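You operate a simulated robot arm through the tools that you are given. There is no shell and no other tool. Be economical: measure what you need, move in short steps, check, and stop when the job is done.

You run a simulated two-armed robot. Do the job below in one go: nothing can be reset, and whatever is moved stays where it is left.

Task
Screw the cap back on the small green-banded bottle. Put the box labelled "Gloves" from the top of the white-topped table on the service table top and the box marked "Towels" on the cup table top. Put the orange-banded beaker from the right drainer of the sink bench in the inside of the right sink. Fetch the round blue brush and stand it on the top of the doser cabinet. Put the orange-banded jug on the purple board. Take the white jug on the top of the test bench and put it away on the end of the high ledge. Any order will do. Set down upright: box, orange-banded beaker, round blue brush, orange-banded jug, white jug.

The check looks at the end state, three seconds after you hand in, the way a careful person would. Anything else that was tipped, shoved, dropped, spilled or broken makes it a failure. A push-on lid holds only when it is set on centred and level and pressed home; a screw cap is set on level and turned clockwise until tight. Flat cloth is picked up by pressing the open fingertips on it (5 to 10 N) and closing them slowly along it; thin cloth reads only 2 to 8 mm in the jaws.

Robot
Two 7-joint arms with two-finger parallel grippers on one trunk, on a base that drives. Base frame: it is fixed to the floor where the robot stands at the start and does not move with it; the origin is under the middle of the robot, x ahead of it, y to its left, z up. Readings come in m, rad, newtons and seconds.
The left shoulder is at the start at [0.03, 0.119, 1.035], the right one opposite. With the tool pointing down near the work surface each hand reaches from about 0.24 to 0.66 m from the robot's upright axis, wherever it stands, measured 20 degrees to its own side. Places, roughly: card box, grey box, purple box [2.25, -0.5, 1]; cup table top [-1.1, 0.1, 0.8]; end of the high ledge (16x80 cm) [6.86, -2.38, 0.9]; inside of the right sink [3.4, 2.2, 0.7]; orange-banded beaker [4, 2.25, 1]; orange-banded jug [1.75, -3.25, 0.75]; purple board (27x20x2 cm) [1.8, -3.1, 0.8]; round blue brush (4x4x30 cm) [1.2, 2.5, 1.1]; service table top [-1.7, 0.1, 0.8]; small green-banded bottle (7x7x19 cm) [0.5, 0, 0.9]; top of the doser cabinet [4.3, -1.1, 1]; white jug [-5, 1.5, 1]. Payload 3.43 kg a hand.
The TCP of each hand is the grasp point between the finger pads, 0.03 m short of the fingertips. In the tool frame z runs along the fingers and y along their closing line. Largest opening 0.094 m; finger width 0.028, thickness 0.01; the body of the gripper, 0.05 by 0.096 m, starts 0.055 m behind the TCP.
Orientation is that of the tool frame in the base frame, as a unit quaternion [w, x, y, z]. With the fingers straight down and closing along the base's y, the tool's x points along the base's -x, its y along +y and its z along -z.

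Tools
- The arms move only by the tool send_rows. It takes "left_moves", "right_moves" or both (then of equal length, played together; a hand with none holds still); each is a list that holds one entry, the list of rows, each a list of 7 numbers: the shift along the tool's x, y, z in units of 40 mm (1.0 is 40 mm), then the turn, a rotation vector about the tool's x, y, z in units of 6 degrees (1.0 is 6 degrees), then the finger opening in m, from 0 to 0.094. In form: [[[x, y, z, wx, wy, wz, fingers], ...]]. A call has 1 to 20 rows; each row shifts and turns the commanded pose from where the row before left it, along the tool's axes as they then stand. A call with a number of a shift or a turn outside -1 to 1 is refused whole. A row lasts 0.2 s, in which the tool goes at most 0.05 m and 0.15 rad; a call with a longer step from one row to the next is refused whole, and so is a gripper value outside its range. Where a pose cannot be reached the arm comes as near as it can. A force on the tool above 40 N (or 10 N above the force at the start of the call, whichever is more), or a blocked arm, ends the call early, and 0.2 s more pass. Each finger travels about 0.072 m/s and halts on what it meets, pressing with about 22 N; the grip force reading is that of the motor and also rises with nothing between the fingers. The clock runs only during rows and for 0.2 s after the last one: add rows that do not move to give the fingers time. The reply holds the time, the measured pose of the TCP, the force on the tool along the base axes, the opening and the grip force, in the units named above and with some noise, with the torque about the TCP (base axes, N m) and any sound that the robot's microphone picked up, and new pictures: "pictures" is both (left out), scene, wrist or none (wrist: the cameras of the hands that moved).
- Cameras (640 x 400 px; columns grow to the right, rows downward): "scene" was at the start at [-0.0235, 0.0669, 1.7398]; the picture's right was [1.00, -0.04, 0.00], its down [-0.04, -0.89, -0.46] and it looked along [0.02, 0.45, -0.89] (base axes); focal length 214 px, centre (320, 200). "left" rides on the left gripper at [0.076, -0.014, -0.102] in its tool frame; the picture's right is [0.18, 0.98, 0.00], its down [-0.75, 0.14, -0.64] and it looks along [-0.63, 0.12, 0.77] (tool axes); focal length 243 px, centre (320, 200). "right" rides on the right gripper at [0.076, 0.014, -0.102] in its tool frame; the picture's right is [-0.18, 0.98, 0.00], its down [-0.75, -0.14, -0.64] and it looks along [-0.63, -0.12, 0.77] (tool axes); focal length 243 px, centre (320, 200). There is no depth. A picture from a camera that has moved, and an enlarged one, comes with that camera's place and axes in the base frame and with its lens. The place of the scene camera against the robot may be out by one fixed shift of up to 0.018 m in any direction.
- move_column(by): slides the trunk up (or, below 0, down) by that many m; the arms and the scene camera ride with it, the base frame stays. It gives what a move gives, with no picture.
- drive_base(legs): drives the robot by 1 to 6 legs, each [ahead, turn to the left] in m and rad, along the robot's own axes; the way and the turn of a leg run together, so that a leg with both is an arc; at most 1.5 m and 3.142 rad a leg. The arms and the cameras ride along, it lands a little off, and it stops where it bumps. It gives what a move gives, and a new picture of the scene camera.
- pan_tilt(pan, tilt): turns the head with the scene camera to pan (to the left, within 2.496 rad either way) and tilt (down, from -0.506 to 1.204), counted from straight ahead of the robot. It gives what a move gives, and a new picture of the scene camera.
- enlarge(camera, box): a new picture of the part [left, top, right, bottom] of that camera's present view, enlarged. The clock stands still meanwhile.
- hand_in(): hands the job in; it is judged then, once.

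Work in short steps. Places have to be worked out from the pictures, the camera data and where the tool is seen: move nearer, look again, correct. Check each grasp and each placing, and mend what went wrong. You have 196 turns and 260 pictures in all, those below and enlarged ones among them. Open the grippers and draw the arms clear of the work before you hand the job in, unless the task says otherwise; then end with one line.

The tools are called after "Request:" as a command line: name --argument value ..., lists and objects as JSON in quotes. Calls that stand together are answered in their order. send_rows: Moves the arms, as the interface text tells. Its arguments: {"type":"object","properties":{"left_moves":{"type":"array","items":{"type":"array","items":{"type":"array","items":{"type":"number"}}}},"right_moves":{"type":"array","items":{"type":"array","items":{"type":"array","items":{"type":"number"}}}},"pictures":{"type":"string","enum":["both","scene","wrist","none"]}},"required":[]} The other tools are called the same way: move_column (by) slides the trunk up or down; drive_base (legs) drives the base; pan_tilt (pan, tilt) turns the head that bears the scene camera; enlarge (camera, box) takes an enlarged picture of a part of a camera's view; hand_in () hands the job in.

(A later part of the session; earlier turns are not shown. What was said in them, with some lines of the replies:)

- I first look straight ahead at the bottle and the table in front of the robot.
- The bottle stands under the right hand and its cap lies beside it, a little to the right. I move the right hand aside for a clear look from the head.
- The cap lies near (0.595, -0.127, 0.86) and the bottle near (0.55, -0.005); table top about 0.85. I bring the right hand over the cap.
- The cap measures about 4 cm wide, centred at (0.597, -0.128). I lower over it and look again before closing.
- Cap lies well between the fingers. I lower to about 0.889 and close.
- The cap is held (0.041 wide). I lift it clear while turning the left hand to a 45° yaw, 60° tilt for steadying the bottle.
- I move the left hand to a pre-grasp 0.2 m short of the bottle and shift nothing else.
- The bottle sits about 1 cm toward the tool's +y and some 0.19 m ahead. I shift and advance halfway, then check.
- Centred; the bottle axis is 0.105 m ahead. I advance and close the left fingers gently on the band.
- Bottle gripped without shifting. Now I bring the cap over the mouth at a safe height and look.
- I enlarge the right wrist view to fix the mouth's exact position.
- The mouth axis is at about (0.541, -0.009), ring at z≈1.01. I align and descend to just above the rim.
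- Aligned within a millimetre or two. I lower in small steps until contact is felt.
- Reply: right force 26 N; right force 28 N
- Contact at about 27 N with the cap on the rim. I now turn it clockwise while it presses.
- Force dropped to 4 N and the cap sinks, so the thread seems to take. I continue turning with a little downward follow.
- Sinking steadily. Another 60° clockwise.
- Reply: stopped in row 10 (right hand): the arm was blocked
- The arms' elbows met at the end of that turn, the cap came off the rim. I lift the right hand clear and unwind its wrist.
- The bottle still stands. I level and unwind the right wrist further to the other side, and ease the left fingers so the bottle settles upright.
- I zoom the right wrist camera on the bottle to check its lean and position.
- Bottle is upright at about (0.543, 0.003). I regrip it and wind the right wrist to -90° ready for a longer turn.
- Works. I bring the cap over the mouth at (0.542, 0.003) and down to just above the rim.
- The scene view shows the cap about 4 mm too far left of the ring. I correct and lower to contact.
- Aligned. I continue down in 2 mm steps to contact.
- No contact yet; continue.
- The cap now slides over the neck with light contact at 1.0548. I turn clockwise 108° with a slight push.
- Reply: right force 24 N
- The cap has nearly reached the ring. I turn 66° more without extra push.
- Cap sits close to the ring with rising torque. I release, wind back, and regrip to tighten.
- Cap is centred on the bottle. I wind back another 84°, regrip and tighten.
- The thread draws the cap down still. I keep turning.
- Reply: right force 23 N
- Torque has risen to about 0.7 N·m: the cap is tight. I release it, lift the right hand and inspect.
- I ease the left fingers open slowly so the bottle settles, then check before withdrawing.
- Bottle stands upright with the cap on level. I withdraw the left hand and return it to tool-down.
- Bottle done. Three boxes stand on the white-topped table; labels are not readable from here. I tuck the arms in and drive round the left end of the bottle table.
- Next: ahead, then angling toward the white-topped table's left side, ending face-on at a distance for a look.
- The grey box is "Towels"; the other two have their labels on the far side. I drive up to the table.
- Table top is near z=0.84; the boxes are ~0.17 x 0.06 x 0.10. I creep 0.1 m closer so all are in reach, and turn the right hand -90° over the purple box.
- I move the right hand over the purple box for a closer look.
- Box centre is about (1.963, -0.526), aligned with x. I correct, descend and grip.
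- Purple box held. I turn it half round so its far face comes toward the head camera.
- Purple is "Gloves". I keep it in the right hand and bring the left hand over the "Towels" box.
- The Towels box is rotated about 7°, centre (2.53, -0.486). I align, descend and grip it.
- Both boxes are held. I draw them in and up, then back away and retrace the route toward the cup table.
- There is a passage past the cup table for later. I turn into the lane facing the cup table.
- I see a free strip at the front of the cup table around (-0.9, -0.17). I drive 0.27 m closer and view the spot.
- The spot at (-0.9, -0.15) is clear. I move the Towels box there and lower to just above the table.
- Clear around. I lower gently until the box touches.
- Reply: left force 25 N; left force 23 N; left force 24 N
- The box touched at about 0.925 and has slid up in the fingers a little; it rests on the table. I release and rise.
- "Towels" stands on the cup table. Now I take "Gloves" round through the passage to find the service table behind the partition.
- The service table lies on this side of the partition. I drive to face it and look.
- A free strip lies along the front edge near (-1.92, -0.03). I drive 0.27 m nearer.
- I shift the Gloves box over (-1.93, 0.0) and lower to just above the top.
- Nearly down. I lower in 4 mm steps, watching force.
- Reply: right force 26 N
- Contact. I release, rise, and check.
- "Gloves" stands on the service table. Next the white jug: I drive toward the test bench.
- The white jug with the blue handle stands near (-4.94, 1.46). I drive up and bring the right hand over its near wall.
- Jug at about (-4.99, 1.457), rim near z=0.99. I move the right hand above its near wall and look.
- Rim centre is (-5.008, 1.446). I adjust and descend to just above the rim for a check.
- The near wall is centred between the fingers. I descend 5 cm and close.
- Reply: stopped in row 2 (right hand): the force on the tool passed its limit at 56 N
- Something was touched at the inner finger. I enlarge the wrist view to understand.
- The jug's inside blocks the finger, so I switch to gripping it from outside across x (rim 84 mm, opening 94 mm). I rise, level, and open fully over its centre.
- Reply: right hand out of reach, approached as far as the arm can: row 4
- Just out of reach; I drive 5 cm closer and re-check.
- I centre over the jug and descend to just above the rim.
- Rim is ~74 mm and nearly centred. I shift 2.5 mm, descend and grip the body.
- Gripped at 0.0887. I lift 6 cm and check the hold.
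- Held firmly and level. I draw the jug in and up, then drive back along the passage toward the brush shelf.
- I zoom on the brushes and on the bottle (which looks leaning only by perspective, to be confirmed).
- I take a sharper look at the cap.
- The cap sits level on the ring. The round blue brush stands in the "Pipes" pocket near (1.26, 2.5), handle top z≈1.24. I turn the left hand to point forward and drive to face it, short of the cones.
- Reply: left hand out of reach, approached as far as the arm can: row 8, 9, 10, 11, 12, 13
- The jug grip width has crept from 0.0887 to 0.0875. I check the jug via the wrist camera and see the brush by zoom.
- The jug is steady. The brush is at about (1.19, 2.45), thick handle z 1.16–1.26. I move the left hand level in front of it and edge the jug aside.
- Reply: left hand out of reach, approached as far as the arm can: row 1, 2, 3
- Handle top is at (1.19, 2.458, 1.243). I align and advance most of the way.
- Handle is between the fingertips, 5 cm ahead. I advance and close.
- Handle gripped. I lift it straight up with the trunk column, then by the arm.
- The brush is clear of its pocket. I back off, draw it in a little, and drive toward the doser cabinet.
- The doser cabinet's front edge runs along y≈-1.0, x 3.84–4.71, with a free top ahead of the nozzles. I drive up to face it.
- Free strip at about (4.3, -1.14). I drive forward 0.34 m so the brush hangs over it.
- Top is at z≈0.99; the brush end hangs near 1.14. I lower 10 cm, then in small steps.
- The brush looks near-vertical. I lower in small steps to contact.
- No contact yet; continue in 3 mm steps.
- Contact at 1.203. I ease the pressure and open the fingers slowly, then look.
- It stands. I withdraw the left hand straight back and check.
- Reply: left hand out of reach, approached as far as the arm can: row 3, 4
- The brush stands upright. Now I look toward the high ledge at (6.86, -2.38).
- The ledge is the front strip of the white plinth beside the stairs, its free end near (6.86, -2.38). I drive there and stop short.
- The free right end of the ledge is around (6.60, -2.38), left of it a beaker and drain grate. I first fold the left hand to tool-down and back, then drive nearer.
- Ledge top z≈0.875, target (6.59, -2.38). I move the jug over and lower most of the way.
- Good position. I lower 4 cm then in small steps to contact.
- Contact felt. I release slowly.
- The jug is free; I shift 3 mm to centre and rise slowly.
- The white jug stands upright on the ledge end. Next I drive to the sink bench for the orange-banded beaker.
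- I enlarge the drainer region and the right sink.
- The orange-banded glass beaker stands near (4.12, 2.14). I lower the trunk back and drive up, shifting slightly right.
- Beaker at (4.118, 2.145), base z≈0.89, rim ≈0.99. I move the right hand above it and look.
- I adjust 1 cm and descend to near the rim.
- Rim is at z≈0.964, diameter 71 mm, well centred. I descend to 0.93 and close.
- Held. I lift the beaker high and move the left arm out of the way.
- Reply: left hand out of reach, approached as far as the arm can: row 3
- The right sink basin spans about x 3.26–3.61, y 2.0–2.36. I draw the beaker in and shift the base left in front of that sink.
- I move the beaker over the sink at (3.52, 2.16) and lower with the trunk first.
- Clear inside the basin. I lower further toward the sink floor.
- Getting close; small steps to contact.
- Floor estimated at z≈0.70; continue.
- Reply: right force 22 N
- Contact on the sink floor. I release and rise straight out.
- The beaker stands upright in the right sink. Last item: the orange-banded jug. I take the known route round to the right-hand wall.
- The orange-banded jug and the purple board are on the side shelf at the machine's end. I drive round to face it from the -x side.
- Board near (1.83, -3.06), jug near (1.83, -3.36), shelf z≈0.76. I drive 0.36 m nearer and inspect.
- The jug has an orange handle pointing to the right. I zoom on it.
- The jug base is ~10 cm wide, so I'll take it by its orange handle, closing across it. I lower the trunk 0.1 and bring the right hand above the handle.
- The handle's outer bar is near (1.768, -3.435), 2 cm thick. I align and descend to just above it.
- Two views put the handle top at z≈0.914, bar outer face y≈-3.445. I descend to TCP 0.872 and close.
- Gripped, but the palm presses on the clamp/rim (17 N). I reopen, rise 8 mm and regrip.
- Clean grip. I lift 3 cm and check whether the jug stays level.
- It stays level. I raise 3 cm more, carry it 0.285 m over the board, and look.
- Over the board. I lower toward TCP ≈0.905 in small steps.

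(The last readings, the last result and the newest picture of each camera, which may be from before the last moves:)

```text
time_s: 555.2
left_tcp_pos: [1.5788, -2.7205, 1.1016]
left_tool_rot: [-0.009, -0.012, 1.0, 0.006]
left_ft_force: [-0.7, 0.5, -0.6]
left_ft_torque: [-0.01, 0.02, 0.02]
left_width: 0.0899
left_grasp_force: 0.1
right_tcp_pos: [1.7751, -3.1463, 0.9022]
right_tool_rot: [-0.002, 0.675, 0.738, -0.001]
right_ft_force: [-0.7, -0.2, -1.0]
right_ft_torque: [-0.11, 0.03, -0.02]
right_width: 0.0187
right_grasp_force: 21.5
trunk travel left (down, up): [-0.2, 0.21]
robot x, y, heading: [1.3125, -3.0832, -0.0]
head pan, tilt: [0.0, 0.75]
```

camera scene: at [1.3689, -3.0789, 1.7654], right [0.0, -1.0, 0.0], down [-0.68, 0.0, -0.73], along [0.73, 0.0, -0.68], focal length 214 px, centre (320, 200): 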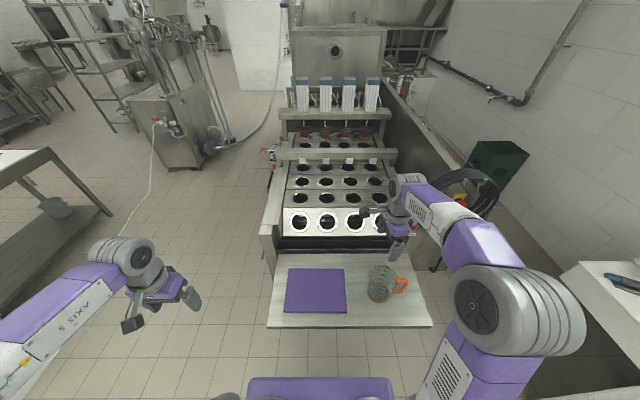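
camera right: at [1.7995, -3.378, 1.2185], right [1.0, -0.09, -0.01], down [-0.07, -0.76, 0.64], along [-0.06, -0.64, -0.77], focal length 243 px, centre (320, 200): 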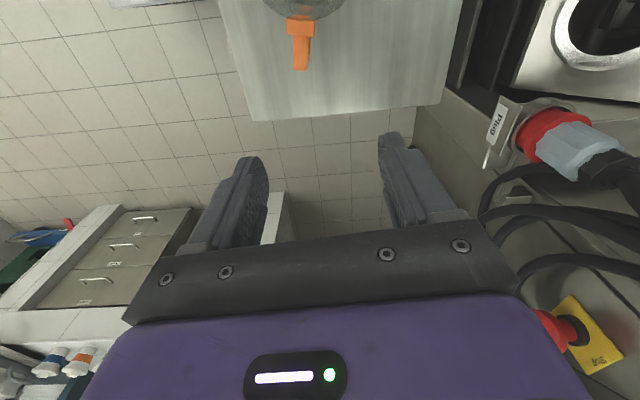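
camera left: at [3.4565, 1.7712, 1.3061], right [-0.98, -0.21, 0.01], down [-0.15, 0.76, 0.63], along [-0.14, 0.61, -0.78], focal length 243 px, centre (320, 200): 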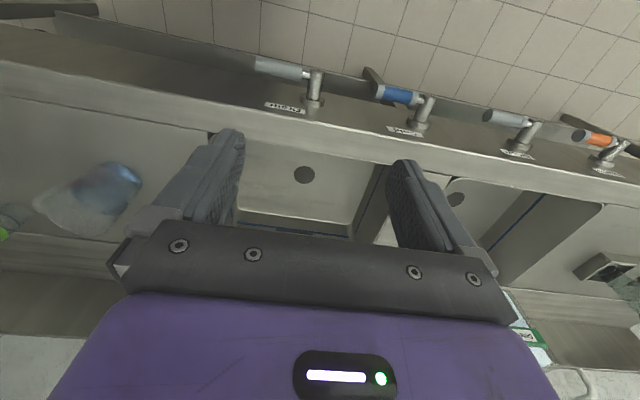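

Request:
send_rows --right_moves '[[[0, 0, 0.06, 0, 0, 0, 0.0], [0, 0, 0.06, 0, 0, 0, 0.0], [0, 0, 0.04, 0, 0, 0, 0.0]]]' --pictures "none"

Request:
enlarge --camera "scene" --box '[240, 220, 400, 320]'

```text
time_s: 556.0
left_tcp_pos: [1.5788, -2.7231, 1.1041]
left_tool_rot: [-0.009, -0.012, 1.0, 0.007]
left_ft_force: [-0.4, -0.7, -0.6]
left_ft_torque: [-0.03, 0.01, -0.02]
left_width: 0.0901
left_grasp_force: 0.1
right_tcp_pos: [1.7761, -3.1483, 0.8986]
right_tool_rot: [0.0, 0.675, 0.738, 0.002]
right_ft_force: [4.2, -5.1, 15.9]
right_ft_torque: [0.81, 0.15, -0.17]
right_width: 0.0186
right_grasp_force: 22.0
trunk travel left (down, up): [-0.2, 0.21]
robot x, y, heading: [1.3092, -3.0804, -0.004]
head pan, tilt: [0.0, 0.75]
```

```text
4.00 times, centred on (320, 270) of scene
camera zoom: at [1.3678, -3.0796, 1.6656], right [0.0, -1.0, 0.0], down [-0.68, 0.0, -0.73], along [0.73, 0.0, -0.68], focal length 858 px, centre (320, -80)
```

zoom: 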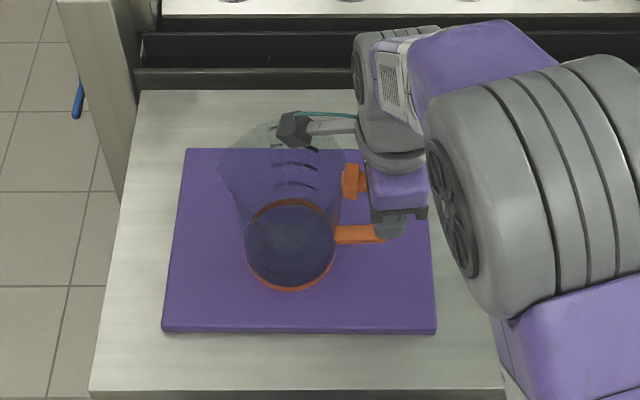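

Contact on the board with 16 N. I ease up slightly, open and rise.

Request:
send_rows --right_moves '[[[0, 0, -0.06, 0, 0, 0, 0.015], [0, 0, 0, 0, 0, 0, 0.03], [0, 0, 0, 0, 0, 0, 0.05], [0, 0, 0, 0, 0, 0, 0.06], [0, 0, -0.4, 0, 0, 0, 0.06], [0, 0, -0.8, 0, 0, 0, 0.06], [0, 0, -1, 0, 0, 0, 0.06], [0, 0, -1, 0, 0, 0, 0.06], [0, 0, -1, 0, 0, 0, 0.06], [-0.8, -0.5, -0.3, 0, 0, 0, 0.06], [-0.8, -0.5, -0.3, 0, 0, 0, 0.06], [-0.8, -0.5, 0, 0, 0, 0, 0.06], [0, -0.8, 0, 0, 0, 0, 0.06], [0, -0.8, 0, 0, 0, 0, 0.06]]]' --pictures "none"

Request:
enlarge --camera "scene" --box '[240, 220, 400, 320]'

```text
time_s: 559.0
left_tcp_pos: [1.579, -2.7216, 1.1023]
left_tool_rot: [-0.009, -0.011, 1.0, 0.006]
left_ft_force: [0.0, 0.3, 0.9]
left_ft_torque: [-0.03, 0.02, 0.05]
left_width: 0.0902
left_grasp_force: 0.0
right_tcp_pos: [1.6595, -3.2566, 1.0907]
right_tool_rot: [-0.001, 0.675, 0.738, 0.0]
right_ft_force: [-0.4, -1.0, 0.5]
right_ft_torque: [0.01, 0.01, -0.02]
right_width: 0.06
right_grasp_force: 0.2
trunk travel left (down, up): [-0.2, 0.21]
robot x, y, heading: [1.3144, -3.0829, 0.005]
head pan, tilt: [0.0, 0.75]
```

```text
4.00 times, centred on (320, 270) of scene
camera zoom: at [1.3675, -3.0799, 1.6655], right [0.0, -1.0, 0.0], down [-0.68, 0.0, -0.73], along [0.73, 0.0, -0.68], focal length 858 px, centre (320, -80)
```

zoom: 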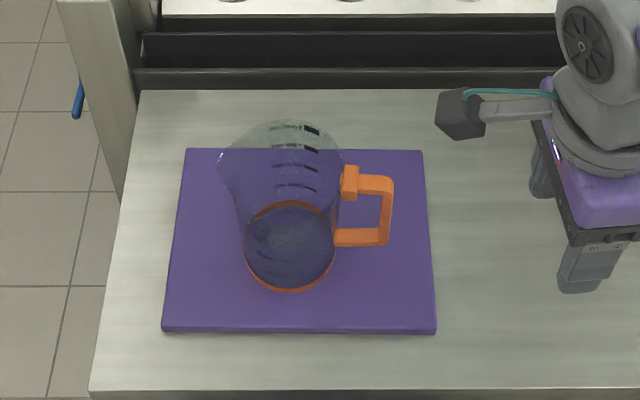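

The orange-banded jug stands on the purple board. I back the robot clear, open both grippers, and take a last look.

Request:
drive_base --legs '[[-0.5, 0]]'

Request:
send_rows --left_moves '[[[0, 0, 0, 0, 0, 0, 0.094], [0, 0, 0, 0, 0, 0, 0.094]]]' --right_moves '[[[0, 0, 0, 0, 0, 0, 0.094], [0, 0, 0, 0, 0, 0, 0.094]]]' --pictures "none"

Request:
pan_tilt --pan 1.75 --tilt 0.35

```text
time_s: 562.0
left_tcp_pos: [1.0847, -2.7216, 1.1018]
left_tool_rot: [-0.009, -0.009, 1.0, 0.005]
left_ft_force: [0.0, -0.2, -0.2]
left_ft_torque: [0.01, 0.02, -0.05]
left_width: 0.0898
left_grasp_force: 0.0
right_tcp_pos: [1.164, -3.2551, 1.0911]
right_tool_rot: [-0.001, 0.676, 0.737, -0.001]
right_ft_force: [-0.4, 0.1, -0.1]
right_ft_torque: [-0.01, -0.02, 0.02]
right_width: 0.0599
right_grasp_force: 0.0
trunk travel left (down, up): [-0.2, 0.21]
robot x, y, heading: [0.8147, -3.0803, 0.001]
head pan, tilt: [0.0, 0.75]
camera scene: at [0.8721, -3.0781, 1.6654], right [0.0, -1.0, 0.0], down [-0.68, 0.0, -0.73], along [0.73, 0.0, -0.68], focal length 214 px, centre (320, 200)
```

scene: 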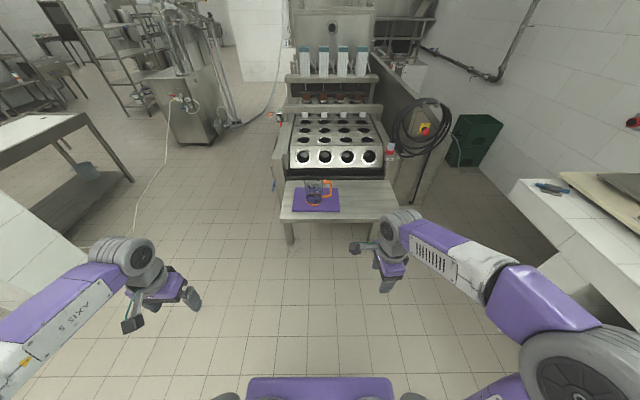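

```text
time_s: 562.6
left_tcp_pos: [1.0843, -2.7207, 1.1019]
left_tool_rot: [-0.008, -0.009, 1.0, 0.005]
left_ft_force: [0.7, 0.4, 0.5]
left_ft_torque: [-0.03, 0.03, 0.01]
left_width: 0.0938
left_grasp_force: 0.1
right_tcp_pos: [1.1643, -3.256, 1.092]
right_tool_rot: [-0.001, 0.676, 0.737, -0.002]
right_ft_force: [0.3, 0.2, 0.3]
right_ft_torque: [0.0, -0.01, 0.03]
right_width: 0.0938
right_grasp_force: 0.1
trunk travel left (down, up): [-0.2, 0.21]
robot x, y, heading: [0.814, -3.0848, -0.005]
head pan, tilt: [0.0, 0.75]
```

```text
time_s: 564.4
left_tcp_pos: [1.0858, -2.72, 1.1018]
left_tool_rot: [-0.009, -0.01, 1.0, 0.005]
left_ft_force: [0.2, -0.2, 0.0]
left_ft_torque: [0.03, -0.02, -0.01]
left_width: 0.094
left_grasp_force: 0.1
right_tcp_pos: [1.1643, -3.2551, 1.0901]
right_tool_rot: [-0.001, 0.676, 0.737, -0.002]
right_ft_force: [-0.5, 0.2, -0.6]
right_ft_torque: [-0.02, 0.0, 0.01]
right_width: 0.094
right_grasp_force: 0.1
trunk travel left (down, up): [-0.2, 0.21]
robot x, y, heading: [0.812, -3.0813, -0.002]
head pan, tilt: [1.751, 0.351]
camera scene: at [0.7737, -2.9861, 1.7011], right [0.98, 0.17, 0.0], down [0.06, -0.34, -0.94], along [-0.16, 0.92, -0.34], focal length 214 px, centre (320, 200)
```

scene: 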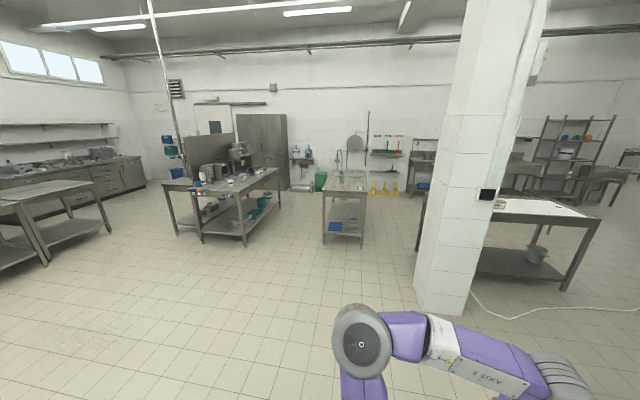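

One last zoom on the capped bottle from here.

Request:
enlarge --camera "scene" --box '[316, 160, 380, 200]'

```text
10.00 times, centred on (348, 180) of scene
camera zoom: at [0.7737, -2.9861, 1.7011], right [0.98, 0.17, 0.0], down [0.06, -0.34, -0.94], along [-0.16, 0.92, -0.34], focal length 2145 px, centre (40, 400)
```

zoom: 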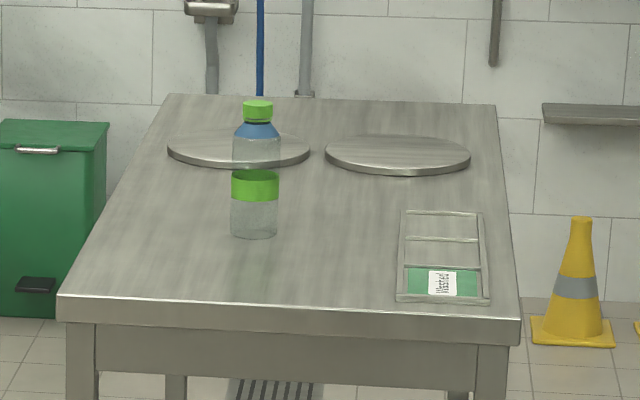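

The bottle stands upright with its cap level and seated. Everything is in place and the arms are clear, so I hand in.

Request:
hand_in

```text
The job is handed in.
```

All seven parts are done and handed in: the cap is screwed on to about 0.7 N·m, and both boxes, the beaker, the brush and both jugs stand upright where you asked.
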